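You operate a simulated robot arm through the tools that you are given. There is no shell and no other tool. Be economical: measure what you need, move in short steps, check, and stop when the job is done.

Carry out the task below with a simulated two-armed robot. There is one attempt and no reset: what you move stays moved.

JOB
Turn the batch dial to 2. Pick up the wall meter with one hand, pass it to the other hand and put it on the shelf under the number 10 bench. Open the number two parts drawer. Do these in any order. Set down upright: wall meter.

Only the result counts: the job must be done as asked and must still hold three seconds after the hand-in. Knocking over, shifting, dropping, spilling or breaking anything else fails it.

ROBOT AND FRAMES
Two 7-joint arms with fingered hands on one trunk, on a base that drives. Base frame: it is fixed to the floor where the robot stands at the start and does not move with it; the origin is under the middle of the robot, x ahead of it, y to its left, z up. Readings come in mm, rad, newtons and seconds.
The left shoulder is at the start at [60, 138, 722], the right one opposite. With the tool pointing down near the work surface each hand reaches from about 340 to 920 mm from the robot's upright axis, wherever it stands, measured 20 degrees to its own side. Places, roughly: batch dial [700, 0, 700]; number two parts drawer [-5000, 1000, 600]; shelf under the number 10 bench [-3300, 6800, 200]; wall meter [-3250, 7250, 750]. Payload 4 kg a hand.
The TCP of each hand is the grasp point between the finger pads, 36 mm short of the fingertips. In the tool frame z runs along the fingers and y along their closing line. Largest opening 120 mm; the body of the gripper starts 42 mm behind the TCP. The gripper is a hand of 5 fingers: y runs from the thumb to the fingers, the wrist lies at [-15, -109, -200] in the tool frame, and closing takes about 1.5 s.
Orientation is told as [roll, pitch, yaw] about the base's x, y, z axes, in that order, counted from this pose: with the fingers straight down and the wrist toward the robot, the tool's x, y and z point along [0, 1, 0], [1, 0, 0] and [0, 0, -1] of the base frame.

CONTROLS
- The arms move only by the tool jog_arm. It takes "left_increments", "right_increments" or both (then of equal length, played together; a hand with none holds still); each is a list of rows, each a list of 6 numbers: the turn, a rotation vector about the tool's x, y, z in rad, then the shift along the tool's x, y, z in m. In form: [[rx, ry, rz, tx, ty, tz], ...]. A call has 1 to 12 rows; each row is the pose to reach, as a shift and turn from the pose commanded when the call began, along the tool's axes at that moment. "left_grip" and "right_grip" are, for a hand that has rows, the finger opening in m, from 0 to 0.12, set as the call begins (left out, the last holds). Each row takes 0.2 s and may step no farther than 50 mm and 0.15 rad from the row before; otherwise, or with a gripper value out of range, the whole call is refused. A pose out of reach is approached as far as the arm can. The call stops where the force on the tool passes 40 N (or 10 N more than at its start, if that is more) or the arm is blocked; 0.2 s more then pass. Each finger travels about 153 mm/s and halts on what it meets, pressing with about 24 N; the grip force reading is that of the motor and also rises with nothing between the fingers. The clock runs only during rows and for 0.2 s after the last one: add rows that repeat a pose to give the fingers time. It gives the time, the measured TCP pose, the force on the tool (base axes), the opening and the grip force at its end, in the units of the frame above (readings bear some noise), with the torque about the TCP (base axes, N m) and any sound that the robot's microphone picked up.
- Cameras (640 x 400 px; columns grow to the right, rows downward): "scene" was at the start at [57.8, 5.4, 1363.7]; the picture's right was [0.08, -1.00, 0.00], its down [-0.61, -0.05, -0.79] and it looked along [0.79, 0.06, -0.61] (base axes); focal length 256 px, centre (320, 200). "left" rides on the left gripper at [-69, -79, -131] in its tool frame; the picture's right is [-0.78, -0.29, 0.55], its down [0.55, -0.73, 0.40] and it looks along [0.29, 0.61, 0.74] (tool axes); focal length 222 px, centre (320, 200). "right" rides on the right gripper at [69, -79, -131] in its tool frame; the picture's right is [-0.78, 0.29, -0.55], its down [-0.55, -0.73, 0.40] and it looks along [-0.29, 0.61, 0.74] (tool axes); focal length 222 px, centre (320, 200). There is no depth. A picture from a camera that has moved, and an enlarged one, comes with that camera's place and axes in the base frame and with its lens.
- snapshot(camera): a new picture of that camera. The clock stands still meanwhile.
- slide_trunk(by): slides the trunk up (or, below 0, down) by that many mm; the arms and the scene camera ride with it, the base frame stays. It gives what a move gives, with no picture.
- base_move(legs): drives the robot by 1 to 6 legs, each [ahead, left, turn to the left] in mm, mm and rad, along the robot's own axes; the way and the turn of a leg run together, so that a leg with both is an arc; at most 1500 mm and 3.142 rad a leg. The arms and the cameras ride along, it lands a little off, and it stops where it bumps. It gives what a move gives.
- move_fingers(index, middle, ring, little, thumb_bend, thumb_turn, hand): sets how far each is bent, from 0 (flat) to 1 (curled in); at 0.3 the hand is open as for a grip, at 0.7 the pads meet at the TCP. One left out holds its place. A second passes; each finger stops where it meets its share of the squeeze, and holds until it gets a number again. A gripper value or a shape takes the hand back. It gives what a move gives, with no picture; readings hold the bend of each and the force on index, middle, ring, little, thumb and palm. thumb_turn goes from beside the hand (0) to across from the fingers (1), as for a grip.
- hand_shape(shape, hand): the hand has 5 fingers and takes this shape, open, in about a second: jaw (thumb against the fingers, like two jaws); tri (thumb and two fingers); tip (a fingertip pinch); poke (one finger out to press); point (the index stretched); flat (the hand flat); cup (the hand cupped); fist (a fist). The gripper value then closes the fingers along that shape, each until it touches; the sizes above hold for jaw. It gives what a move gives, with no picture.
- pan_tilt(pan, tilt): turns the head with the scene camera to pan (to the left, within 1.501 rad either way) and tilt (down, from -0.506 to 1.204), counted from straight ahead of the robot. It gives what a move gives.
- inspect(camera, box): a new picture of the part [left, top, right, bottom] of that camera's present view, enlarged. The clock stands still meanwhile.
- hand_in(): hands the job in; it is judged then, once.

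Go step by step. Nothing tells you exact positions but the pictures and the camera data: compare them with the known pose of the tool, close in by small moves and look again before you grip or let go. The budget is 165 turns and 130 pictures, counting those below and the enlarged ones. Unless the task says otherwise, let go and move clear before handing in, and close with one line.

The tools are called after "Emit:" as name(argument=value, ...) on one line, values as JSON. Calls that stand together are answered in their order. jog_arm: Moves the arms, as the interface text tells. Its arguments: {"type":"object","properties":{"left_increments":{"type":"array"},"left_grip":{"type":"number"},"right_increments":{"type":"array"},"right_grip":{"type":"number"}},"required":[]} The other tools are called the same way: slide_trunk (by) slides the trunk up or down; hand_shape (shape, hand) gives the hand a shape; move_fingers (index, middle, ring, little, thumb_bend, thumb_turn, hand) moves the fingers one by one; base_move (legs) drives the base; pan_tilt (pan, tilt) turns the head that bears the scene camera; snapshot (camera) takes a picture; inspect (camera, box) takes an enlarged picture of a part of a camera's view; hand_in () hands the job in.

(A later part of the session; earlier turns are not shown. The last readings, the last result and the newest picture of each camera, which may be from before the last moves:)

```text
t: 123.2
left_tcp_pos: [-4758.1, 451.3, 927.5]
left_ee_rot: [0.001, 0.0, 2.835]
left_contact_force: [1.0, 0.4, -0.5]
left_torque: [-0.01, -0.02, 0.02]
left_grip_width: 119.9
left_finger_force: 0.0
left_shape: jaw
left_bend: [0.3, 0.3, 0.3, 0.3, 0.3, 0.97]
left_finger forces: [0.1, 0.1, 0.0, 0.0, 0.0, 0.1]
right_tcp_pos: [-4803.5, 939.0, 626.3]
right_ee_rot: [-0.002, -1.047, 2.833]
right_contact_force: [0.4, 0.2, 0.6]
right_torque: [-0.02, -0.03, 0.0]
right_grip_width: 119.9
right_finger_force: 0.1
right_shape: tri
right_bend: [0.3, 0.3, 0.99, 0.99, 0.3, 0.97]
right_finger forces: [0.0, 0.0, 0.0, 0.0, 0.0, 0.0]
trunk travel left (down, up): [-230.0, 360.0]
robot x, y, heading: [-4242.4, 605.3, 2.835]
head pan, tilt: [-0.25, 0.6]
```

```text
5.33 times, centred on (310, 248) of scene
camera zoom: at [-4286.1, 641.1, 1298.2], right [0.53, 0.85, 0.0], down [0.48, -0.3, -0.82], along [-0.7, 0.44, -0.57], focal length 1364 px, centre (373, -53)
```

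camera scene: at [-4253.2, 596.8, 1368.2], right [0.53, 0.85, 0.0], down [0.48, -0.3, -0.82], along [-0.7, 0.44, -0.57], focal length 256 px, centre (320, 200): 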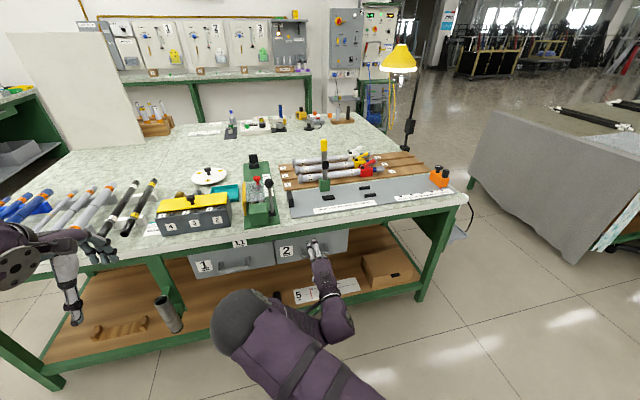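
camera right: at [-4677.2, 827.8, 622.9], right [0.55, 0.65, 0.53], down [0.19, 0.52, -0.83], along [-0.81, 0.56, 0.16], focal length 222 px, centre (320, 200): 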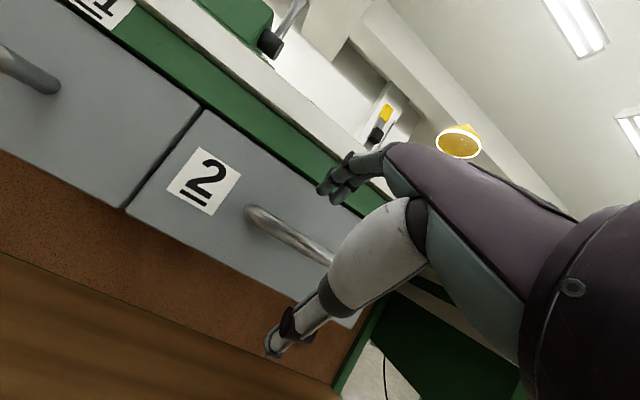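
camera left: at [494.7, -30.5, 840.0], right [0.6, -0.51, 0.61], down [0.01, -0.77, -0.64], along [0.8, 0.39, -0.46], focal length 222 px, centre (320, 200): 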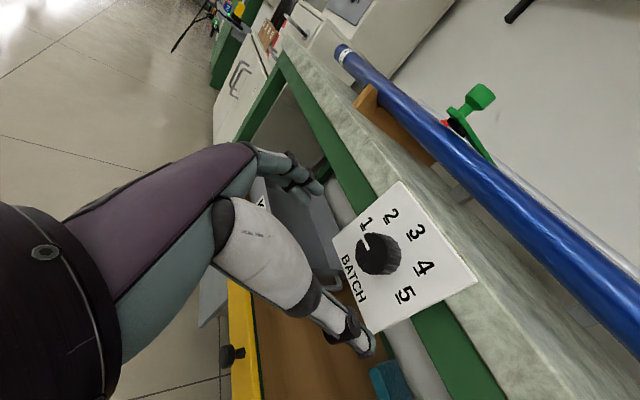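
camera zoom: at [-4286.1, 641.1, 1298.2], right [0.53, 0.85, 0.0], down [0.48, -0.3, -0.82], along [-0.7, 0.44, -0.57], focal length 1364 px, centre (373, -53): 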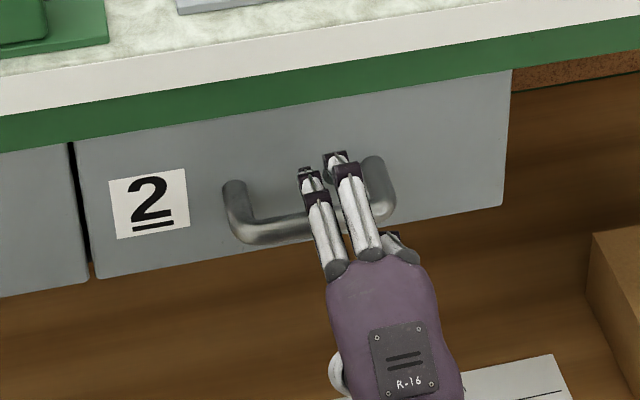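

Very clear: fingers straddle the bar line. Bar is at about z 612 and 66 mm ahead of the TCP. I half-close and advance 47 mm.

Emit:
jog_arm(right_increments=[[0, 0, 0, 0, 0, 0], [0, 0, 0, 0, 0, 0], [0, 0, 0, 0, 0.009, 0.015], [0, 0, 0, 0, 0.019, 0.03], [0, 0, 0, 0, 0.022, 0.041], [0, 0, 0, 0, 0.022, 0.041]], right_grip=0.07)

Emit:
inspect(camera="right", box=[200, 130, 400, 370])

Emit:
inspect(camera="scene", box=[250, 210, 370, 285])

```text
t: 124.7
left_tcp_pos: [-4758.3, 450.2, 926.9]
left_ee_rot: [0.0, 0.0, 2.834]
left_contact_force: [0.1, -0.4, -0.8]
left_torque: [0.02, 0.0, 0.01]
left_grip_width: 119.7
left_finger_force: 0.1
left_shape: jaw
left_bend: [0.3, 0.3, 0.3, 0.3, 0.3, 0.97]
left_finger forces: [0.1, 0.0, 0.1, 0.0, 0.1, 0.0]
right_tcp_pos: [-4842.4, 943.6, 638.5]
right_ee_rot: [-0.002, -1.045, 2.834]
right_contact_force: [-0.3, -0.6, 0.7]
right_torque: [-0.01, 0.0, -0.01]
right_grip_width: 70.2
right_finger_force: 0.1
right_shape: tri
right_bend: [0.38, 0.42, 0.99, 0.99, 0.49, 1.0]
right_finger forces: [0.0, 0.0, 0.0, 0.1, 0.0, 0.0]
right hand out of reach, approached as far as the arm can: row 3, 4, 5, 6
trunk travel left (down, up): [-230.0, 360.0]
robot x, y, heading: [-4240.2, 607.2, 2.833]
head pan, tilt: [-0.25, 0.6]
```

```text
1.67 times, centred on (300, 250) of right
camera zoom: at [-4716.9, 832.6, 634.6], right [0.55, 0.65, 0.53], down [0.19, 0.52, -0.83], along [-0.81, 0.56, 0.16], focal length 370 px, centre (353, 117)
```

zoom: 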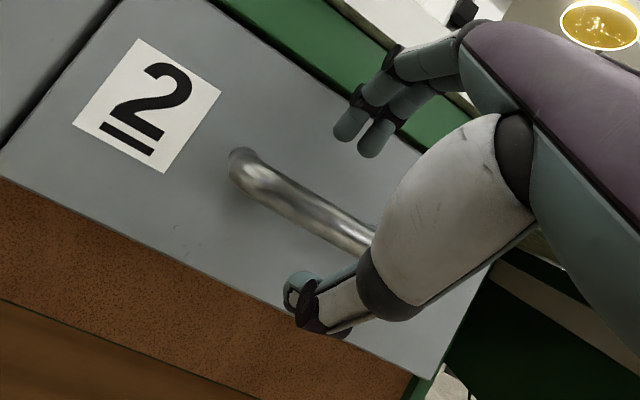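

```text
5.33 times, centred on (310, 248) of scene
camera zoom: at [-4286.1, 641.1, 1298.2], right [0.53, 0.85, 0.0], down [0.48, -0.3, -0.83], along [-0.7, 0.44, -0.56], focal length 1364 px, centre (373, -53)
```

zoom: 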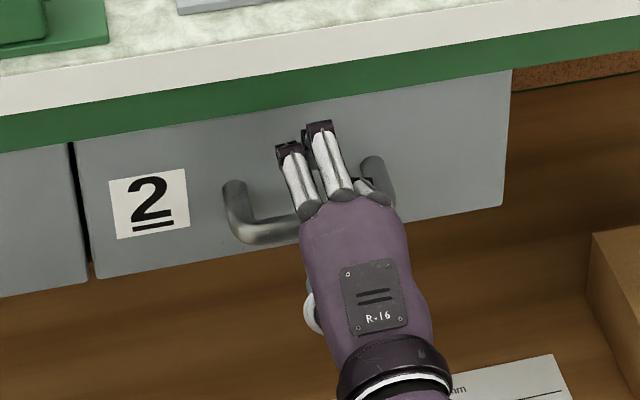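

I use trunk and base for the last centimetre, then close around the bar.

Emit:
slide_trunk(by=-16)

Emit:
base_move(legs=[[9, 6, 0]])

Emit:
jog_arm(right_increments=[[0, 0, 0, 0, 0, 0], [0, 0, 0, 0, 0, 0], [0, 0, 0, 0, 0, 0], [0, 0, 0, 0, 0, 0], [0, 0, 0, 0, 0, 0]], right_grip=0.0)

Emit:
inspect(camera="right", box=[200, 130, 400, 370])

Emit:
inspect(camera="scene", box=[250, 210, 370, 285])

```text
t: 125.3
left_tcp_pos: [-4758.0, 450.1, 911.9]
left_ee_rot: [0.004, 0.003, 2.834]
left_contact_force: [0.1, 0.3, 0.0]
left_torque: [0.0, 0.03, -0.02]
left_grip_width: 119.8
left_finger_force: 0.1
left_shape: jaw
left_bend: [0.3, 0.3, 0.3, 0.3, 0.3, 0.97]
left_finger forces: [0.0, 0.0, 0.0, 0.0, 0.0, 0.0]
right_tcp_pos: [-4841.7, 943.3, 621.7]
right_ee_rot: [-0.003, -1.046, 2.835]
right_contact_force: [0.2, -0.4, 0.0]
right_torque: [0.0, 0.02, 0.01]
right_grip_width: 70.0
right_finger_force: 0.1
right_shape: tri
right_bend: [0.38, 0.42, 0.99, 0.99, 0.49, 1.0]
right_finger forces: [0.0, 0.0, 0.1, 0.0, 0.0, 0.0]
trunk travel left (down, up): [-214.0, 376.0]
robot x, y, heading: [-4240.9, 605.9, 2.83]
head pan, tilt: [-0.25, 0.6]
```

```text
t: 126.0
left_tcp_pos: [-4768.3, 447.1, 910.6]
left_ee_rot: [0.002, 0.002, 2.834]
left_contact_force: [0.3, 0.2, 0.1]
left_torque: [0.0, -0.02, 0.05]
left_grip_width: 119.8
left_finger_force: 0.0
left_shape: jaw
left_bend: [0.3, 0.3, 0.3, 0.3, 0.3, 0.97]
left_finger forces: [0.1, 0.0, 0.0, 0.1, 0.0, 0.0]
right_tcp_pos: [-4852.2, 941.1, 622.7]
right_ee_rot: [-0.004, -1.045, 2.835]
right_contact_force: [-0.5, 1.1, 0.7]
right_torque: [-0.01, 0.01, 0.02]
right_grip_width: 70.1
right_finger_force: 0.1
right_shape: tri
right_bend: [0.38, 0.42, 0.99, 0.99, 0.49, 1.0]
right_finger forces: [0.1, 0.1, 0.0, 0.0, 0.0, 0.0]
trunk travel left (down, up): [-214.0, 376.0]
robot x, y, heading: [-4253.8, 605.2, 2.836]
head pan, tilt: [-0.25, 0.6]
```

```text
t: 127.2
left_tcp_pos: [-4767.9, 449.6, 909.8]
left_ee_rot: [0.003, 0.004, 2.834]
left_contact_force: [0.4, 0.3, -0.3]
left_torque: [0.01, 0.01, -0.02]
left_grip_width: 119.8
left_finger_force: 0.3
left_shape: jaw
left_bend: [0.3, 0.3, 0.3, 0.3, 0.3, 0.97]
left_finger forces: [0.0, 0.0, 0.1, 0.1, 0.0, 0.0]
right_tcp_pos: [-4851.9, 942.0, 620.6]
right_ee_rot: [-0.003, -1.046, 2.835]
right_contact_force: [-2.0, 1.4, -1.6]
right_torque: [0.05, -0.05, -0.01]
right_grip_width: 12.1
right_finger_force: 24.2
right_shape: tri
right_bend: [0.72, 0.61, 1.0, 1.0, 0.71, 1.0]
right_finger forces: [10.5, 10.4, 0.0, 0.0, 21.3, 0.0]
trunk travel left (down, up): [-214.0, 376.0]
robot x, y, heading: [-4252.6, 604.3, 2.836]
head pan, tilt: [-0.25, 0.6]
```

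```text
1.67 times, centred on (300, 250) of right
camera zoom: at [-4727.4, 829.7, 618.3], right [0.55, 0.65, 0.53], down [0.19, 0.52, -0.83], along [-0.81, 0.56, 0.16], focal length 370 px, centre (353, 117)
```

zoom: 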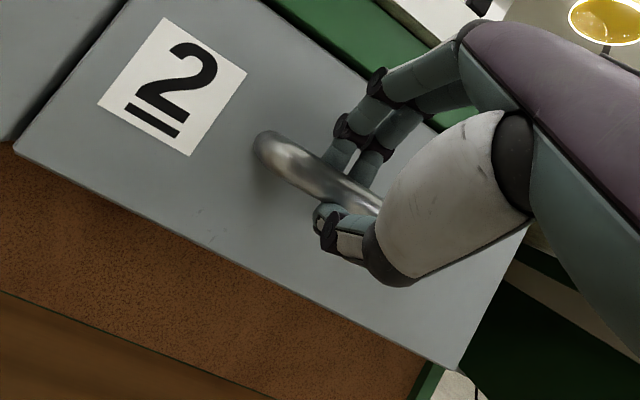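

```text
5.33 times, centred on (310, 248) of scene
camera zoom: at [-4297.0, 638.4, 1282.2], right [0.53, 0.85, 0.0], down [0.48, -0.3, -0.82], along [-0.7, 0.44, -0.57], focal length 1364 px, centre (373, -53)
```

zoom: 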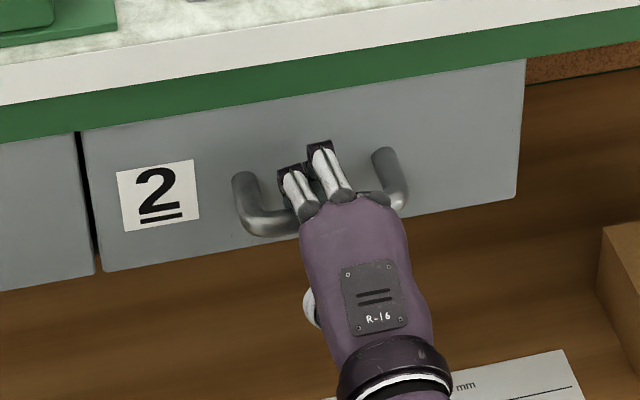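

The bar is gripped. I pull straight back with the base, 120 mm first.

Emit:
base_move(legs=[[-120, 0, 0]])

Emit:
inspect(camera="scene", box=[230, 200, 390, 300])

```text
t: 128.5
left_tcp_pos: [-4656.3, 411.8, 910.8]
left_ee_rot: [0.002, 0.001, 2.833]
left_contact_force: [-0.4, 1.0, 0.0]
left_torque: [-0.02, -0.03, 0.01]
left_grip_width: 119.7
left_finger_force: 0.1
left_shape: jaw
left_bend: [0.3, 0.3, 0.3, 0.3, 0.3, 0.97]
left_finger forces: [0.1, 0.0, 0.0, 0.0, 0.1, 0.0]
right_tcp_pos: [-4740.3, 905.2, 620.7]
right_ee_rot: [-0.004, -1.047, 2.834]
right_contact_force: [-0.8, 0.0, -2.8]
right_torque: [0.0, -0.06, 0.01]
right_grip_width: 11.7
right_finger_force: 24.3
right_shape: tri
right_bend: [0.72, 0.61, 1.0, 1.0, 0.71, 1.0]
right_finger forces: [11.2, 11.0, 0.1, 0.0, 23.8, 0.0]
trunk travel left (down, up): [-214.0, 376.0]
robot x, y, heading: [-4142.7, 569.0, 2.834]
head pan, tilt: [-0.25, 0.6]
```

```text
4.00 times, centred on (310, 250) of scene
camera zoom: at [-4184.4, 602.6, 1282.2], right [0.53, 0.85, 0.0], down [0.48, -0.3, -0.82], along [-0.7, 0.44, -0.57], focal length 1023 px, centre (360, 0)
```

zoom: 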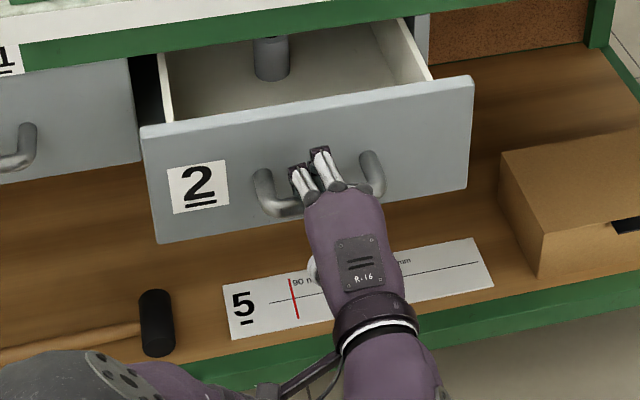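

It slides out easily. I pull further, carefully.

Emit:
base_move(legs=[[-80, 0, 0]])

Emit:
inspect(camera="scene", box=[230, 180, 390, 300])

```text
t: 129.5
left_tcp_pos: [-4577.9, 388.3, 911.2]
left_ee_rot: [0.0, 0.002, 2.832]
left_contact_force: [-0.2, 0.7, 0.7]
left_torque: [0.0, -0.02, -0.03]
left_grip_width: 119.9
left_finger_force: 0.1
left_shape: jaw
left_bend: [0.3, 0.3, 0.3, 0.3, 0.3, 0.97]
left_finger forces: [0.0, 0.0, 0.1, 0.1, 0.0, 0.0]
right_tcp_pos: [-4663.3, 881.1, 621.2]
right_ee_rot: [-0.002, -1.045, 2.834]
right_contact_force: [-2.4, -3.2, -2.8]
right_torque: [-0.01, -0.09, 0.12]
right_grip_width: 11.6
right_finger_force: 24.4
right_shape: tri
right_bend: [0.72, 0.61, 1.0, 1.0, 0.71, 1.0]
right_finger forces: [11.1, 11.0, 0.1, 0.0, 23.7, 0.0]
trunk travel left (down, up): [-214.0, 376.0]
robot x, y, heading: [-4061.8, 540.9, 2.836]
head pan, tilt: [-0.25, 0.6]
```

```text
3.33 times, centred on (310, 240) of scene
camera zoom: at [-4107.3, 578.0, 1282.2], right [0.53, 0.85, 0.0], down [0.48, -0.3, -0.82], along [-0.7, 0.44, -0.57], focal length 852 px, centre (353, 67)
```

zoom: 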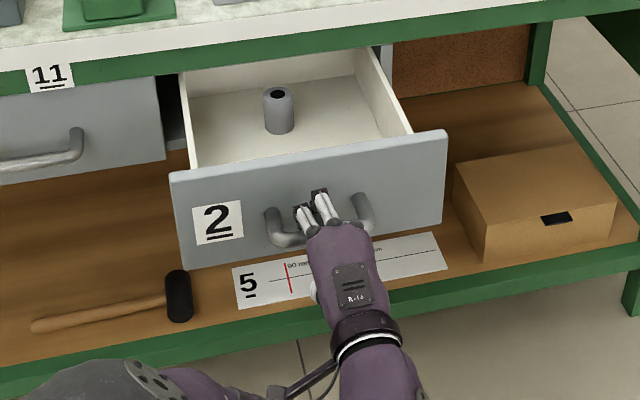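

About 200 mm open; one more 40 mm for margin, then release.

Emit:
base_move(legs=[[-40, 0, 0]])

Emit:
jog_arm(right_increments=[[0, 0, 0, 0, 0, 0], [0, 0, 0, 0, 0, 0], [0, 0, 0, 0, 0, 0], [0, 0, 0, 0, 0, 0]], right_grip=0.075)

Emit:
inspect(camera="scene", box=[230, 180, 390, 300])

```text
t: 130.4
left_tcp_pos: [-4541.9, 376.1, 911.6]
left_ee_rot: [0.002, 0.001, 2.835]
left_contact_force: [0.7, 0.1, -0.1]
left_torque: [0.01, 0.0, -0.01]
left_grip_width: 119.9
left_finger_force: 0.0
left_shape: jaw
left_bend: [0.3, 0.3, 0.3, 0.3, 0.3, 0.97]
left_finger forces: [0.0, 0.0, 0.1, 0.0, 0.1, 0.1]
right_tcp_pos: [-4627.0, 868.5, 620.8]
right_ee_rot: [-0.003, -1.044, 2.835]
right_contact_force: [-16.1, 6.6, -3.0]
right_torque: [-0.02, -0.05, -0.08]
right_grip_width: 9.5
right_finger_force: 24.3
right_shape: tri
right_bend: [0.57, 0.6, 1.0, 1.0, 0.71, 1.0]
right_finger forces: [13.8, 13.4, 0.1, 0.0, 19.7, 0.0]
trunk travel left (down, up): [-214.0, 376.0]
robot x, y, heading: [-4024.8, 530.6, 2.833]
head pan, tilt: [-0.25, 0.6]
```

```text
t: 131.4
left_tcp_pos: [-4540.4, 374.9, 910.3]
left_ee_rot: [0.002, 0.003, 2.835]
left_contact_force: [-0.1, 0.1, 0.1]
left_torque: [-0.02, 0.0, 0.01]
left_grip_width: 119.8
left_finger_force: 0.0
left_shape: jaw
left_bend: [0.3, 0.3, 0.3, 0.3, 0.3, 0.97]
left_finger forces: [0.1, 0.1, 0.1, 0.0, 0.1, 0.0]
right_tcp_pos: [-4625.9, 869.6, 621.7]
right_ee_rot: [-0.001, -1.047, 2.834]
right_contact_force: [-1.0, -0.1, -0.1]
right_torque: [0.0, -0.03, 0.03]
right_grip_width: 74.8
right_finger_force: 0.1
right_shape: tri
right_bend: [0.37, 0.41, 0.99, 0.99, 0.46, 1.0]
right_finger forces: [0.1, 0.0, 0.0, 0.0, 0.1, 0.1]
trunk travel left (down, up): [-214.0, 376.0]
robot x, y, heading: [-4021.3, 532.5, 2.833]
head pan, tilt: [-0.25, 0.6]
```

```text
3.33 times, centred on (310, 240) of scene
camera zoom: at [-4069.3, 566.0, 1282.2], right [0.53, 0.85, 0.0], down [0.48, -0.3, -0.83], along [-0.7, 0.44, -0.56], focal length 852 px, centre (353, 67)
```

zoom: 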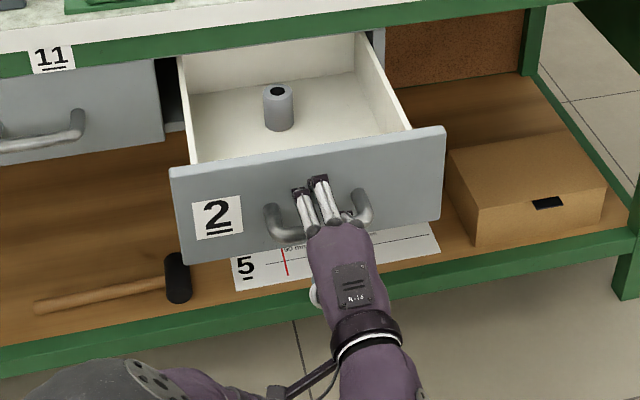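

The drawer is fully open at its stop. I back out, raise the trunk, fold the right arm, and look down the aisle toward the number 10 bench.

Emit:
base_move(legs=[[-300, 0, 0]])

Emit:
slide_trunk(by=86)

Emit:
jog_arm(right_increments=[[0.0875, 0, 0, 0, -0.023, -0.018], [0.175, 0, 0, 0, -0.047, -0.035], [0.2625, 0, 0, 0, -0.07, -0.053], [0.35, 0, 0, 0, -0.093, -0.07], [0.4375, 0, 0, 0, -0.117, -0.088], [0.525, 0, 0, 0, -0.14, -0.105], [0.6125, 0, 0, 0, -0.163, -0.123], [0.7, 0, 0, 0, -0.187, -0.14], [0.7875, 0, 0, 0, -0.21, -0.158], [0.875, 0, 0, 0, -0.233, -0.175], [0.9625, 0, 0, 0, -0.257, -0.193], [1.047, 0, 0, 0, -0.28, -0.21]], right_grip=0.12)

Emit:
pan_tilt(pan=-1.3, tilt=0.3)

Emit:
snapshot(camera="scene")

```text
t: 133.5
left_tcp_pos: [-4248.1, 284.0, 910.3]
left_ee_rot: [0.002, 0.001, 2.83]
left_contact_force: [0.0, 0.1, 0.3]
left_torque: [-0.01, 0.03, 0.0]
left_grip_width: 120.0
left_finger_force: 0.0
left_shape: jaw
left_bend: [0.3, 0.3, 0.3, 0.3, 0.3, 0.97]
left_finger forces: [0.0, 0.0, 0.0, 0.0, 0.0, 0.0]
right_tcp_pos: [-4330.4, 777.7, 622.7]
right_ee_rot: [-0.001, -1.043, 2.832]
right_contact_force: [0.0, 1.0, -0.6]
right_torque: [-0.01, -0.01, -0.01]
right_grip_width: 74.6
right_finger_force: 0.0
right_shape: tri
right_bend: [0.37, 0.41, 0.99, 0.99, 0.46, 1.0]
right_finger forces: [0.0, 0.0, 0.1, 0.1, 0.1, 0.1]
trunk travel left (down, up): [-214.0, 376.0]
robot x, y, heading: [-3730.5, 439.5, 2.836]
head pan, tilt: [-0.25, 0.6]
```

```text
t: 134.7
left_tcp_pos: [-4247.2, 283.5, 997.1]
left_ee_rot: [0.0, 0.001, 2.831]
left_contact_force: [0.6, -0.3, -0.9]
left_torque: [0.0, 0.0, 0.03]
left_grip_width: 119.4
left_finger_force: 0.2
left_shape: jaw
left_bend: [0.3, 0.3, 0.3, 0.3, 0.3, 0.97]
left_finger forces: [0.1, 0.0, 0.0, 0.0, 0.1, 0.1]
right_tcp_pos: [-4330.6, 775.9, 707.4]
right_ee_rot: [-0.002, -1.045, 2.833]
right_contact_force: [0.0, -0.1, -0.9]
right_torque: [-0.02, 0.02, 0.04]
right_grip_width: 74.8
right_finger_force: 0.1
right_shape: tri
right_bend: [0.37, 0.41, 0.99, 0.99, 0.46, 1.0]
right_finger forces: [0.0, 0.0, 0.1, 0.0, 0.0, 0.0]
trunk travel left (down, up): [-300.0, 290.0]
robot x, y, heading: [-3730.4, 432.2, 2.828]
head pan, tilt: [-0.25, 0.6]
```

```text
t: 137.3
left_tcp_pos: [-4247.3, 283.3, 997.9]
left_ee_rot: [0.002, 0.002, 2.831]
left_contact_force: [-0.1, 0.9, 0.0]
left_torque: [0.02, -0.03, 0.02]
left_grip_width: 119.8
left_finger_force: 0.0
left_shape: jaw
left_bend: [0.3, 0.3, 0.3, 0.3, 0.3, 0.97]
left_finger forces: [0.0, 0.1, 0.1, 0.0, 0.0, 0.0]
right_tcp_pos: [-4075.2, 678.0, 558.1]
right_ee_rot: [-0.002, 0.002, 2.829]
right_contact_force: [0.1, 0.6, 0.8]
right_torque: [0.02, 0.02, 0.0]
right_grip_width: 119.8
right_finger_force: 0.0
right_shape: tri
right_bend: [0.3, 0.3, 0.99, 0.99, 0.3, 0.97]
right_finger forces: [0.0, 0.0, 0.0, 0.1, 0.0, 0.0]
right hand out of reach, approached as far as the arm can: row 9, 10, 11, 12
trunk travel left (down, up): [-300.0, 290.0]
robot x, y, heading: [-3728.9, 436.2, 2.832]
head pan, tilt: [-0.25, 0.6]
```

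```text
t: 138.6
left_tcp_pos: [-4247.0, 284.1, 998.2]
left_ee_rot: [0.002, 0.001, 2.831]
left_contact_force: [0.3, 0.4, 0.4]
left_torque: [0.03, 0.01, 0.01]
left_grip_width: 119.7
left_finger_force: 0.0
left_shape: jaw
left_bend: [0.3, 0.3, 0.3, 0.3, 0.3, 0.97]
left_finger forces: [0.0, 0.1, 0.0, 0.0, 0.0, 0.0]
right_tcp_pos: [-4075.7, 677.7, 558.1]
right_ee_rot: [-0.002, 0.003, 2.828]
right_contact_force: [0.2, 0.8, -0.1]
right_torque: [0.01, 0.02, 0.01]
right_grip_width: 119.7
right_finger_force: 0.1
right_shape: tri
right_bend: [0.3, 0.3, 0.99, 0.99, 0.3, 0.97]
right_finger forces: [0.0, 0.1, 0.0, 0.0, 0.0, 0.0]
trunk travel left (down, up): [-300.0, 290.0]
robot x, y, heading: [-3729.6, 435.8, 2.832]
head pan, tilt: [-1.3, 0.3]
```

```text
52 pictures are left
camera scene: at [-3696.7, 518.9, 1395.7], right [1.0, -0.04, 0.0], down [-0.01, -0.3, -0.96], along [0.04, 0.95, -0.3], focal length 256 px, centre (320, 200)
```

scene: 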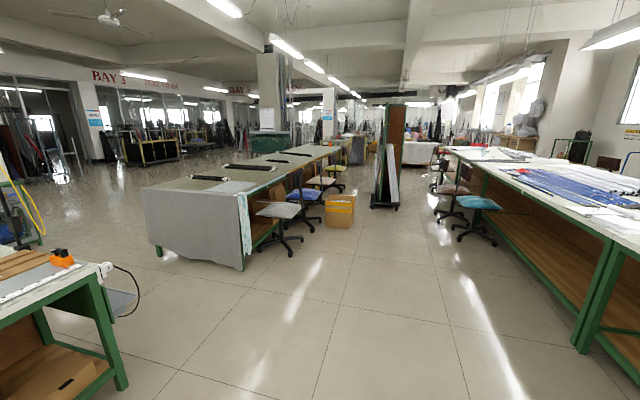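

I zoom in toward where the number 10 bench and wall meter should project.

Emit:
inspect(camera="scene", box=[240, 90, 460, 220])

```text
2.91 times, centred on (350, 155) of scene
camera zoom: at [-3696.7, 518.9, 1395.7], right [1.0, -0.04, 0.0], down [-0.01, -0.3, -0.96], along [0.04, 0.95, -0.3], focal length 744 px, centre (233, 331)
```

zoom: 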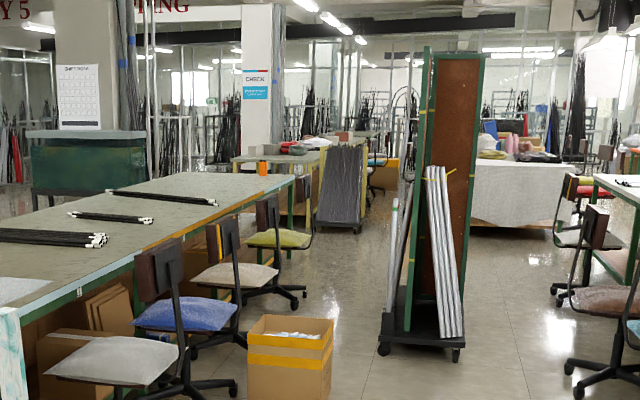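

The orange object near [-3250, 7250] on the next bench is likely the wall meter. The aisle past the cart is tight, so I'll go around the open side of the tables; first raise the arms above table height and move to the gap.

Emit:
slide_trunk(by=280)

Emit:
jog_arm(right_increments=[[0, 0, 0, 0, 0.01, -0.04], [0, 0, 0, 0, 0.02, -0.08], [0, 0, 0, 0, 0.03, -0.12], [0, 0, 0, 0, 0.04, -0.16], [0, 0, 0, 0, 0.05, -0.2], [0, 0, 0, 0, 0.05, -0.24], [0, 0, 0, 0, 0.05, -0.28], [0, 0, 0, 0, 0.05, -0.32], [0, 0, 0, 0, 0.05, -0.36], [0, 0, 0, 0, 0.05, -0.4]])

Emit:
base_move(legs=[[0, -1500, 0]])

Emit:
pan_tilt(pan=-0.5, tilt=0.45)

Emit:
snapshot(camera="scene")

```text
t: 141.4
left_tcp_pos: [-4247.6, 283.0, 1276.5]
left_ee_rot: [0.002, 0.002, 2.832]
left_contact_force: [-0.2, 0.1, 0.2]
left_torque: [-0.01, -0.01, 0.03]
left_grip_width: 120.0
left_finger_force: 0.1
left_shape: jaw
left_bend: [0.3, 0.3, 0.3, 0.3, 0.3, 0.97]
left_finger forces: [0.0, 0.0, 0.1, 0.0, 0.0, 0.0]
right_tcp_pos: [-4074.2, 678.5, 838.4]
right_ee_rot: [-0.002, 0.002, 2.829]
right_contact_force: [-0.2, -0.4, 0.9]
right_torque: [0.03, -0.01, 0.04]
right_grip_width: 119.9
right_finger_force: 0.0
right_shape: tri
right_bend: [0.3, 0.3, 0.99, 0.99, 0.3, 0.97]
right_finger forces: [0.1, 0.0, 0.1, 0.0, 0.0, 0.0]
trunk travel left (down, up): [-580.0, 10.0]
robot x, y, heading: [-3729.9, 437.9, 2.828]
head pan, tilt: [-1.3, 0.3]
```

```text
t: 143.6
left_tcp_pos: [-4246.8, 284.0, 1276.8]
left_ee_rot: [0.002, 0.0, 2.831]
left_contact_force: [-0.1, 0.5, -0.3]
left_torque: [0.01, 0.0, -0.04]
left_grip_width: 119.7
left_finger_force: 0.0
left_shape: jaw
left_bend: [0.3, 0.3, 0.3, 0.3, 0.3, 0.97]
left_finger forces: [0.0, 0.0, 0.0, 0.1, 0.1, 0.0]
right_tcp_pos: [-4123.9, 690.3, 1238.9]
right_ee_rot: [-0.001, 0.002, 2.831]
right_contact_force: [-0.7, 0.3, 0.6]
right_torque: [0.02, -0.02, -0.02]
right_grip_width: 120.1
right_finger_force: 0.1
right_shape: tri
right_bend: [0.3, 0.3, 0.99, 0.99, 0.3, 0.97]
right_finger forces: [0.0, 0.0, 0.1, 0.0, 0.0, 0.0]
trunk travel left (down, up): [-580.0, 10.0]
robot x, y, heading: [-3729.7, 435.6, 2.83]
head pan, tilt: [-1.3, 0.3]
```

```text
t: 151.2
left_tcp_pos: [-3777.5, 1737.3, 1278.2]
left_ee_rot: [0.001, 0.0, 2.823]
left_contact_force: [-0.2, 0.9, 0.1]
left_torque: [-0.02, 0.01, 0.01]
left_grip_width: 119.8
left_finger_force: 0.0
left_shape: jaw
left_bend: [0.3, 0.3, 0.3, 0.3, 0.3, 0.97]
left_finger forces: [0.2, 0.0, 0.1, 0.0, 0.1, 0.1]
right_tcp_pos: [-3651.7, 2144.4, 1238.1]
right_ee_rot: [-0.001, 0.002, 2.824]
right_contact_force: [0.8, 0.4, 0.4]
right_torque: [-0.02, 0.03, 0.03]
right_grip_width: 120.0
right_finger_force: 0.0
right_shape: tri
right_bend: [0.3, 0.3, 0.99, 0.99, 0.3, 0.97]
right_finger forces: [0.0, 0.0, 0.0, 0.1, 0.1, 0.1]
trunk travel left (down, up): [-580.0, 10.0]
robot x, y, heading: [-3257.2, 1891.1, 2.824]
head pan, tilt: [-1.3, 0.3]
```

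```text
t: 152.3
left_tcp_pos: [-3777.9, 1737.8, 1277.2]
left_ee_rot: [0.001, 0.001, 2.823]
left_contact_force: [0.3, 0.0, -0.5]
left_torque: [-0.01, -0.01, -0.04]
left_grip_width: 120.0
left_finger_force: 0.2
left_shape: jaw
left_bend: [0.3, 0.3, 0.3, 0.3, 0.3, 0.97]
left_finger forces: [0.1, 0.0, 0.0, 0.0, 0.1, 0.1]
right_tcp_pos: [-3651.8, 2144.1, 1236.8]
right_ee_rot: [-0.002, 0.0, 2.822]
right_contact_force: [0.1, 0.0, 0.7]
right_torque: [-0.01, 0.02, 0.0]
right_grip_width: 120.1
right_finger_force: 0.2
right_shape: tri
right_bend: [0.3, 0.3, 0.99, 0.99, 0.3, 0.97]
right_finger forces: [0.0, 0.0, 0.0, 0.0, 0.0, 0.1]
trunk travel left (down, up): [-580.0, 10.0]
robot x, y, heading: [-3259.4, 1891.8, 2.826]
head pan, tilt: [-0.499, 0.45]
```

```text
50 pictures are left
camera scene: at [-3292.6, 1942.7, 1661.8], right [0.73, 0.68, 0.0], down [0.3, -0.32, -0.9], along [-0.62, 0.66, -0.44], focal length 256 px, centre (320, 200)
```

scene: 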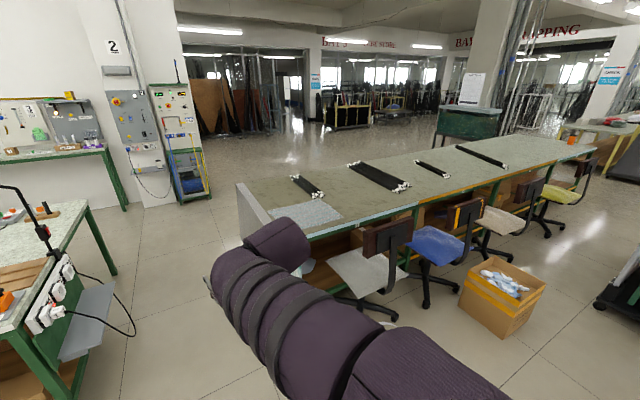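

The way around is open. I pass through the gap between bench 11 and the table line, then look along the far side.

Emit:
base_move(legs=[[0, -45, 0.008], [1500, 0, 0], [1330, 0, 0]])

Emit:
pan_tilt(pan=-1.3, tilt=0.4)

Emit:
snapshot(camera="scene")

```text
t: 166.6
left_tcp_pos: [-6464.6, 2650.4, 1276.8]
left_ee_rot: [0.001, 0.002, 2.835]
left_contact_force: [-0.2, -0.5, -0.4]
left_torque: [-0.01, 0.03, 0.01]
left_grip_width: 120.0
left_finger_force: 0.0
left_shape: jaw
left_bend: [0.3, 0.3, 0.3, 0.3, 0.3, 0.97]
left_finger forces: [0.0, 0.1, 0.1, 0.1, 0.0, 0.0]
right_tcp_pos: [-6344.4, 3057.9, 1237.7]
right_ee_rot: [-0.002, 0.002, 2.835]
right_contact_force: [-1.0, 1.1, 0.2]
right_torque: [0.0, -0.01, -0.01]
right_grip_width: 120.0
right_finger_force: 0.0
right_shape: tri
right_bend: [0.3, 0.3, 0.99, 0.99, 0.3, 0.97]
right_finger forces: [0.0, 0.0, 0.0, 0.0, 0.0, 0.0]
trunk travel left (down, up): [-580.0, 10.0]
robot x, y, heading: [-5952.4, 2804.6, 2.839]
head pan, tilt: [-0.499, 0.45]
```

```text
t: 167.7
left_tcp_pos: [-6465.5, 2649.8, 1276.7]
left_ee_rot: [0.0, 0.003, 2.837]
left_contact_force: [0.3, 0.0, 0.2]
left_torque: [0.0, 0.0, -0.01]
left_grip_width: 119.8
left_finger_force: 0.1
left_shape: jaw
left_bend: [0.3, 0.3, 0.3, 0.3, 0.3, 0.97]
left_finger forces: [0.0, 0.0, 0.1, 0.1, 0.0, 0.1]
right_tcp_pos: [-6345.0, 3056.3, 1238.7]
right_ee_rot: [-0.002, 0.003, 2.835]
right_contact_force: [-0.5, 0.5, 0.6]
right_torque: [0.02, 0.0, 0.0]
right_grip_width: 120.3
right_finger_force: 0.1
right_shape: tri
right_bend: [0.3, 0.3, 0.99, 0.99, 0.3, 0.97]
right_finger forces: [0.0, 0.0, 0.0, 0.0, 0.0, 0.0]
trunk travel left (down, up): [-580.0, 10.0]
robot x, y, heading: [-5953.6, 2808.5, 2.839]
head pan, tilt: [-1.3, 0.4]
```

```text
49 pictures are left
camera scene: at [-5916.1, 2887.2, 1666.5], right [1.0, -0.03, 0.0], down [-0.01, -0.39, -0.92], along [0.03, 0.92, -0.39], focal length 256 px, centre (320, 200)
```

scene: 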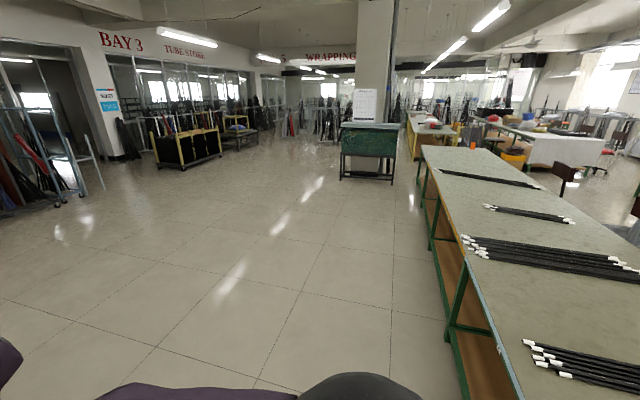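

Emit:
inspect(camera="scene", box=[330, 90, 580, 240])

```text
2.56 times, centred on (455, 165) of scene
camera zoom: at [-5916.1, 2887.2, 1666.5], right [1.0, -0.03, 0.0], down [-0.01, -0.39, -0.92], along [0.03, 0.92, -0.39], focal length 655 px, centre (-26, 290)
```

zoom: 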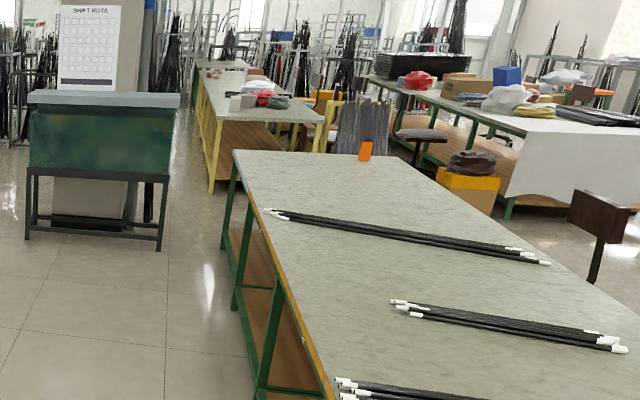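

The orange box on the far end of this long table (the number 10 bench) is the wall meter, and the shelf runs beneath. The gap by the green cabinet is too tight, so I go around the cabinet's left side; first leg along the open floor.

Emit:
base_move(legs=[[200, -1480, 0], [300, -1460, 0], [500, -1400, 0]])

Emit:
pan_tilt(pan=-1.2, tilt=0.4)

Emit:
snapshot(camera="scene")

```text
t: 189.0
left_tcp_pos: [-6096.4, 7094.8, 1277.2]
left_ee_rot: [0.002, 0.001, 2.83]
left_contact_force: [0.3, 0.2, -0.2]
left_torque: [-0.01, -0.02, -0.02]
left_grip_width: 119.9
left_finger_force: 0.0
left_shape: jaw
left_bend: [0.3, 0.3, 0.3, 0.3, 0.3, 0.97]
left_finger forces: [0.0, 0.0, 0.1, 0.0, 0.0, 0.0]
right_tcp_pos: [-5972.7, 7500.7, 1238.3]
right_ee_rot: [0.0, 0.002, 2.828]
right_contact_force: [-0.5, 0.1, 0.4]
right_torque: [0.01, 0.03, 0.0]
right_grip_width: 119.9
right_finger_force: 0.0
right_shape: tri
right_bend: [0.3, 0.3, 0.99, 0.99, 0.3, 0.97]
right_finger forces: [0.0, 0.1, 0.1, 0.1, 0.1, 0.0]
trunk travel left (down, up): [-580.0, 10.0]
robot x, y, heading: [-5573.7, 7246.0, 2.828]
head pan, tilt: [-1.3, 0.4]
```

```text
t: 189.7
left_tcp_pos: [-6096.0, 7092.5, 1277.3]
left_ee_rot: [0.0, 0.002, 2.83]
left_contact_force: [0.3, 0.6, -0.1]
left_torque: [0.02, -0.02, 0.0]
left_grip_width: 119.4
left_finger_force: 0.1
left_shape: jaw
left_bend: [0.3, 0.3, 0.3, 0.3, 0.3, 0.97]
left_finger forces: [0.0, 0.0, 0.0, 0.0, 0.0, 0.0]
right_tcp_pos: [-5971.7, 7499.6, 1236.8]
right_ee_rot: [-0.001, 0.001, 2.828]
right_contact_force: [0.3, -0.5, 0.2]
right_torque: [0.01, 0.0, 0.0]
right_grip_width: 120.0
right_finger_force: 0.2
right_shape: tri
right_bend: [0.3, 0.3, 0.99, 0.99, 0.3, 0.97]
right_finger forces: [0.1, 0.1, 0.0, 0.1, 0.1, 0.0]
trunk travel left (down, up): [-580.0, 10.0]
robot x, y, heading: [-5578.8, 7247.6, 2.828]
head pan, tilt: [-1.201, 0.4]
```

```text
47 pictures are left
camera scene: at [-5554.9, 7326.8, 1666.5], right [1.0, 0.06, 0.0], down [0.02, -0.39, -0.92], along [-0.05, 0.92, -0.39], focal length 256 px, centre (320, 200)
```

scene: 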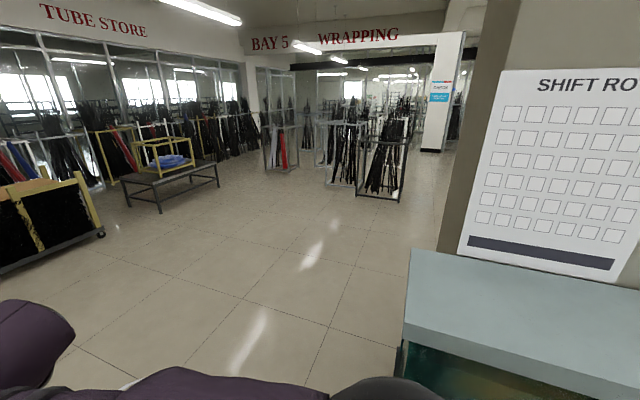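

I move left around the cabinet and pillar, then turn to look along the passage behind the bench end.

Emit:
base_move(legs=[[540, 0, 0], [0, -1500, 0], [0, -500, 0], [0, 0, -1.565]])

Emit:
pan_tilt(pan=-1.3, tilt=0.4)

Emit:
snapshot(camera="scene")

```text
t: 206.4
left_tcp_pos: [-5617.7, 9856.2, 1275.6]
left_ee_rot: [0.002, 0.001, 1.237]
left_contact_force: [-0.2, 0.4, -0.4]
left_torque: [0.01, -0.02, 0.02]
left_grip_width: 120.1
left_finger_force: 0.0
left_shape: jaw
left_bend: [0.3, 0.3, 0.3, 0.3, 0.3, 0.97]
left_finger forces: [0.0, 0.1, 0.0, 0.0, 0.0, 0.0]
right_tcp_pos: [-5213.3, 9723.9, 1237.7]
right_ee_rot: [0.0, 0.003, 1.236]
right_contact_force: [-1.5, -0.5, 0.0]
right_torque: [-0.03, 0.04, 0.02]
right_grip_width: 119.9
right_finger_force: 0.0
right_shape: tri
right_bend: [0.3, 0.3, 0.99, 0.99, 0.3, 0.97]
right_finger forces: [0.0, 0.0, 0.0, 0.0, 0.0, 0.0]
trunk travel left (down, up): [-580.0, 10.0]
robot x, y, heading: [-5473.9, 9336.2, 1.241]
head pan, tilt: [-1.201, 0.4]
```

```text
t: 207.1
left_tcp_pos: [-5617.3, 9856.1, 1277.2]
left_ee_rot: [0.001, 0.002, 1.238]
left_contact_force: [-0.1, -0.5, 0.0]
left_torque: [-0.02, 0.03, 0.01]
left_grip_width: 119.7
left_finger_force: 0.1
left_shape: jaw
left_bend: [0.3, 0.3, 0.3, 0.3, 0.3, 0.97]
left_finger forces: [0.0, 0.1, 0.0, 0.1, 0.0, 0.0]
right_tcp_pos: [-5213.2, 9725.2, 1237.6]
right_ee_rot: [-0.001, 0.001, 1.235]
right_contact_force: [-0.5, -1.1, -0.1]
right_torque: [0.0, 0.0, 0.0]
right_grip_width: 120.2
right_finger_force: 0.1
right_shape: tri
right_bend: [0.3, 0.3, 0.99, 0.99, 0.3, 0.97]
right_finger forces: [0.1, 0.1, 0.0, 0.0, 0.1, 0.1]
trunk travel left (down, up): [-580.0, 10.0]
robot x, y, heading: [-5474.6, 9333.6, 1.239]
head pan, tilt: [-1.3, 0.4]
```

```text
46 pictures are left
camera scene: at [-5392.3, 9300.9, 1666.5], right [-0.06, -1.0, 0.0], down [-0.39, 0.02, -0.92], along [0.92, -0.06, -0.39], focal length 256 px, centre (320, 200)
```

scene: 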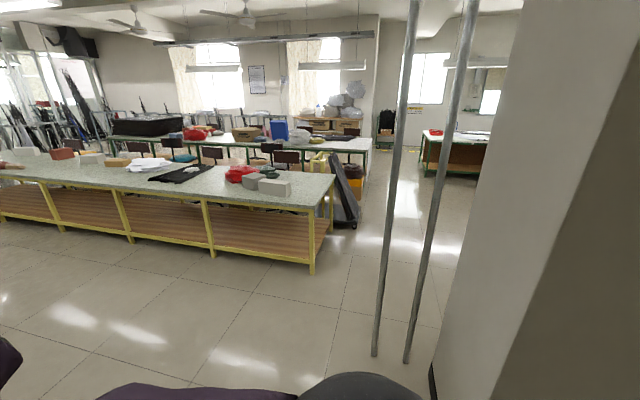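

Two thin pipes stand beside the pillar, and a yellow bench begins beyond; there is about 1 m diagonally between them. I drive that diagonal and look again.

Emit:
base_move(legs=[[640, -1080, 0], [-384, -659, 0], [-384, -659, 0]])

Emit:
pan_tilt(pan=-1.45, tilt=0.45)

Emit:
snapshot(camera="scene")

```text
t: 221.0
left_tcp_pos: [-3332.0, 8987.6, 1277.0]
left_ee_rot: [0.002, -0.001, 1.253]
left_contact_force: [1.0, 0.0, 1.0]
left_torque: [0.03, -0.01, 0.0]
left_grip_width: 119.9
left_finger_force: 0.1
left_shape: jaw
left_bend: [0.3, 0.3, 0.3, 0.3, 0.3, 0.97]
left_finger forces: [0.0, 0.0, 0.1, 0.0, 0.0, 0.0]
right_tcp_pos: [-2926.0, 8861.8, 1238.1]
right_ee_rot: [-0.003, 0.003, 1.253]
right_contact_force: [0.2, -0.4, 0.1]
right_torque: [0.0, 0.05, -0.04]
right_grip_width: 119.8
right_finger_force: 0.1
right_shape: tri
right_bend: [0.3, 0.3, 0.99, 0.99, 0.3, 0.97]
right_finger forces: [0.0, 0.0, 0.0, 0.1, 0.0, 0.1]
trunk travel left (down, up): [-580.0, 10.0]
robot x, y, heading: [-3182.7, 8468.9, 1.254]
head pan, tilt: [-1.3, 0.4]
```

```text
t: 221.7
left_tcp_pos: [-3331.8, 8989.1, 1277.9]
left_ee_rot: [0.0, 0.001, 1.253]
left_contact_force: [0.0, 0.2, 0.6]
left_torque: [-0.03, 0.01, 0.01]
left_grip_width: 119.8
left_finger_force: 0.0
left_shape: jaw
left_bend: [0.3, 0.3, 0.3, 0.3, 0.3, 0.97]
left_finger forces: [0.0, 0.0, 0.0, 0.0, 0.1, 0.0]
right_tcp_pos: [-2926.7, 8863.0, 1238.1]
right_ee_rot: [-0.001, 0.002, 1.252]
right_contact_force: [-0.1, -0.7, 0.2]
right_torque: [-0.03, -0.05, -0.01]
right_grip_width: 119.8
right_finger_force: 0.0
right_shape: tri
right_bend: [0.3, 0.3, 0.99, 0.99, 0.3, 0.97]
right_finger forces: [0.1, 0.0, 0.1, 0.0, 0.0, 0.0]
trunk travel left (down, up): [-580.0, 10.0]
robot x, y, heading: [-3184.1, 8473.4, 1.255]
head pan, tilt: [-1.45, 0.45]
```

```text
45 pictures are left
camera scene: at [-3101.0, 8423.0, 1661.8], right [-0.19, -0.98, 0.0], down [-0.43, 0.08, -0.9], along [0.88, -0.17, -0.43], focal length 256 px, centre (320, 200)
```

scene: 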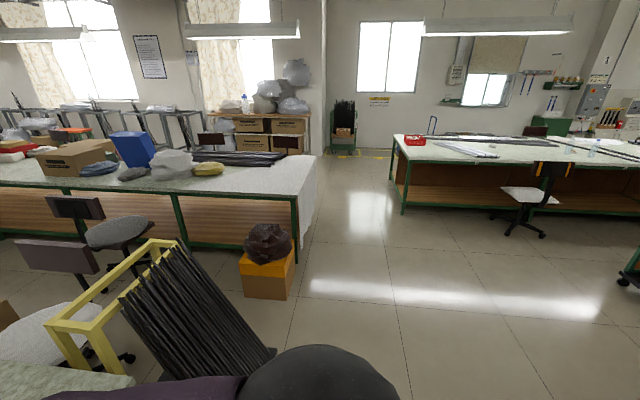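

Clear. I continue to the chair side of the number 10 bench's end, turn to face the bench, and look.

Emit:
base_move(legs=[[-455, -350, 0], [0, -850, 0], [0, 0, 1.58], [0, 900, 0]])

Emit:
pan_tilt(pan=-0.2, tilt=0.7)

Emit:
snapshot(camera="scene")

```text
t: 237.3
left_tcp_pos: [-3006.0, 6670.0, 1278.3]
left_ee_rot: [-0.001, 0.003, 2.787]
left_contact_force: [0.5, -0.1, -0.9]
left_torque: [0.02, -0.02, -0.02]
left_grip_width: 119.8
left_finger_force: 0.1
left_shape: jaw
left_bend: [0.3, 0.3, 0.3, 0.3, 0.3, 0.97]
left_finger forces: [0.0, 0.0, 0.0, 0.0, 0.1, 0.0]
right_tcp_pos: [-2866.8, 7070.2, 1238.0]
right_ee_rot: [-0.002, 0.001, 2.79]
right_contact_force: [-0.3, -1.1, 0.2]
right_torque: [0.02, -0.04, -0.03]
right_grip_width: 120.0
right_finger_force: 0.1
right_shape: tri
right_bend: [0.3, 0.3, 0.99, 0.99, 0.3, 0.97]
right_finger forces: [0.0, 0.1, 0.1, 0.0, 0.0, 0.0]
trunk travel left (down, up): [-580.0, 10.0]
robot x, y, heading: [-2480.7, 6801.0, 2.793]
head pan, tilt: [-1.45, 0.45]
```

```text
t: 238.8
left_tcp_pos: [-3006.3, 6668.5, 1277.1]
left_ee_rot: [0.001, 0.001, 2.789]
left_contact_force: [-0.4, 0.0, 0.7]
left_torque: [-0.01, -0.04, 0.03]
left_grip_width: 119.8
left_finger_force: 0.0
left_shape: jaw
left_bend: [0.3, 0.3, 0.3, 0.3, 0.3, 0.97]
left_finger forces: [0.0, 0.1, 0.0, 0.0, 0.0, 0.0]
right_tcp_pos: [-2866.6, 7071.6, 1238.4]
right_ee_rot: [-0.003, 0.002, 2.788]
right_contact_force: [-0.3, -0.3, 0.0]
right_torque: [0.01, 0.01, 0.02]
right_grip_width: 120.0
right_finger_force: 0.0
right_shape: tri
right_bend: [0.3, 0.3, 0.99, 0.99, 0.3, 0.97]
right_finger forces: [0.1, 0.0, 0.1, 0.1, 0.1, 0.0]
trunk travel left (down, up): [-580.0, 10.0]
robot x, y, heading: [-2483.4, 6801.7, 2.793]
head pan, tilt: [-0.201, 0.7]
```

```text
44 pictures are left
camera scene: at [-2526.0, 6833.6, 1639.6], right [0.52, 0.85, 0.0], down [0.55, -0.34, -0.77], along [-0.65, 0.4, -0.64], focal length 256 px, centre (320, 200)
```

scene: 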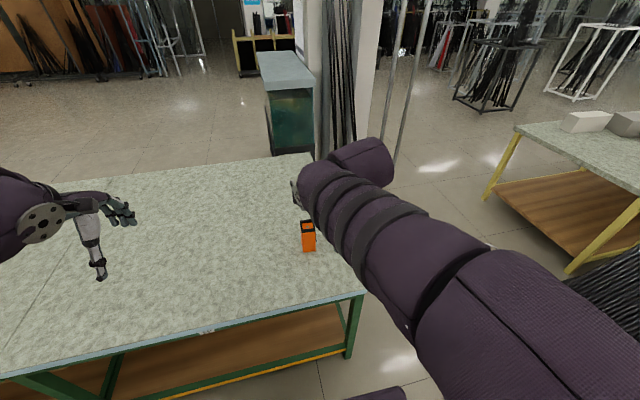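

The orange wall meter stands upright near the bench corner, and the shelf is visible below. I zoom in from two cameras.

Emit:
inspect(camera="scene", box=[270, 200, 350, 260])

Emit:
snapshot(camera="right")

```text
6.67 times, centred on (310, 230) of scene
camera zoom: at [-2526.0, 6833.6, 1639.6], right [0.52, 0.85, 0.0], down [0.55, -0.34, -0.77], along [-0.65, 0.4, -0.64], focal length 1705 px, centre (387, 0)
```

zoom: 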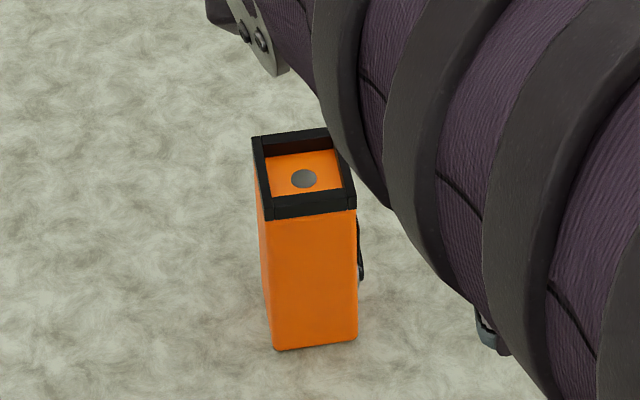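

```text
42 pictures are left
camera right: at [-2815.4, 6979.7, 1368.6], right [0.0, 0.84, 0.55], down [0.88, 0.26, -0.4], along [-0.47, 0.48, -0.74], focal length 222 px, centre (320, 200)
```

right: 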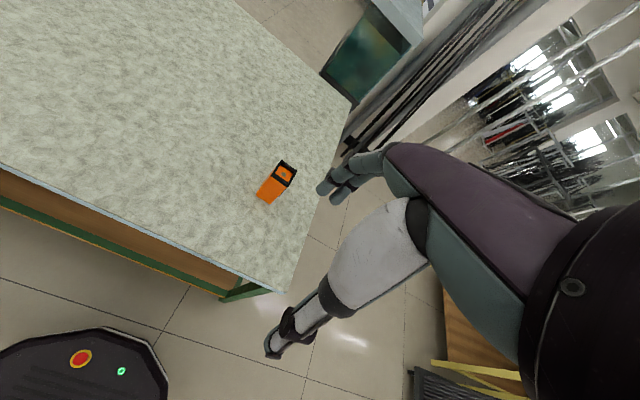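

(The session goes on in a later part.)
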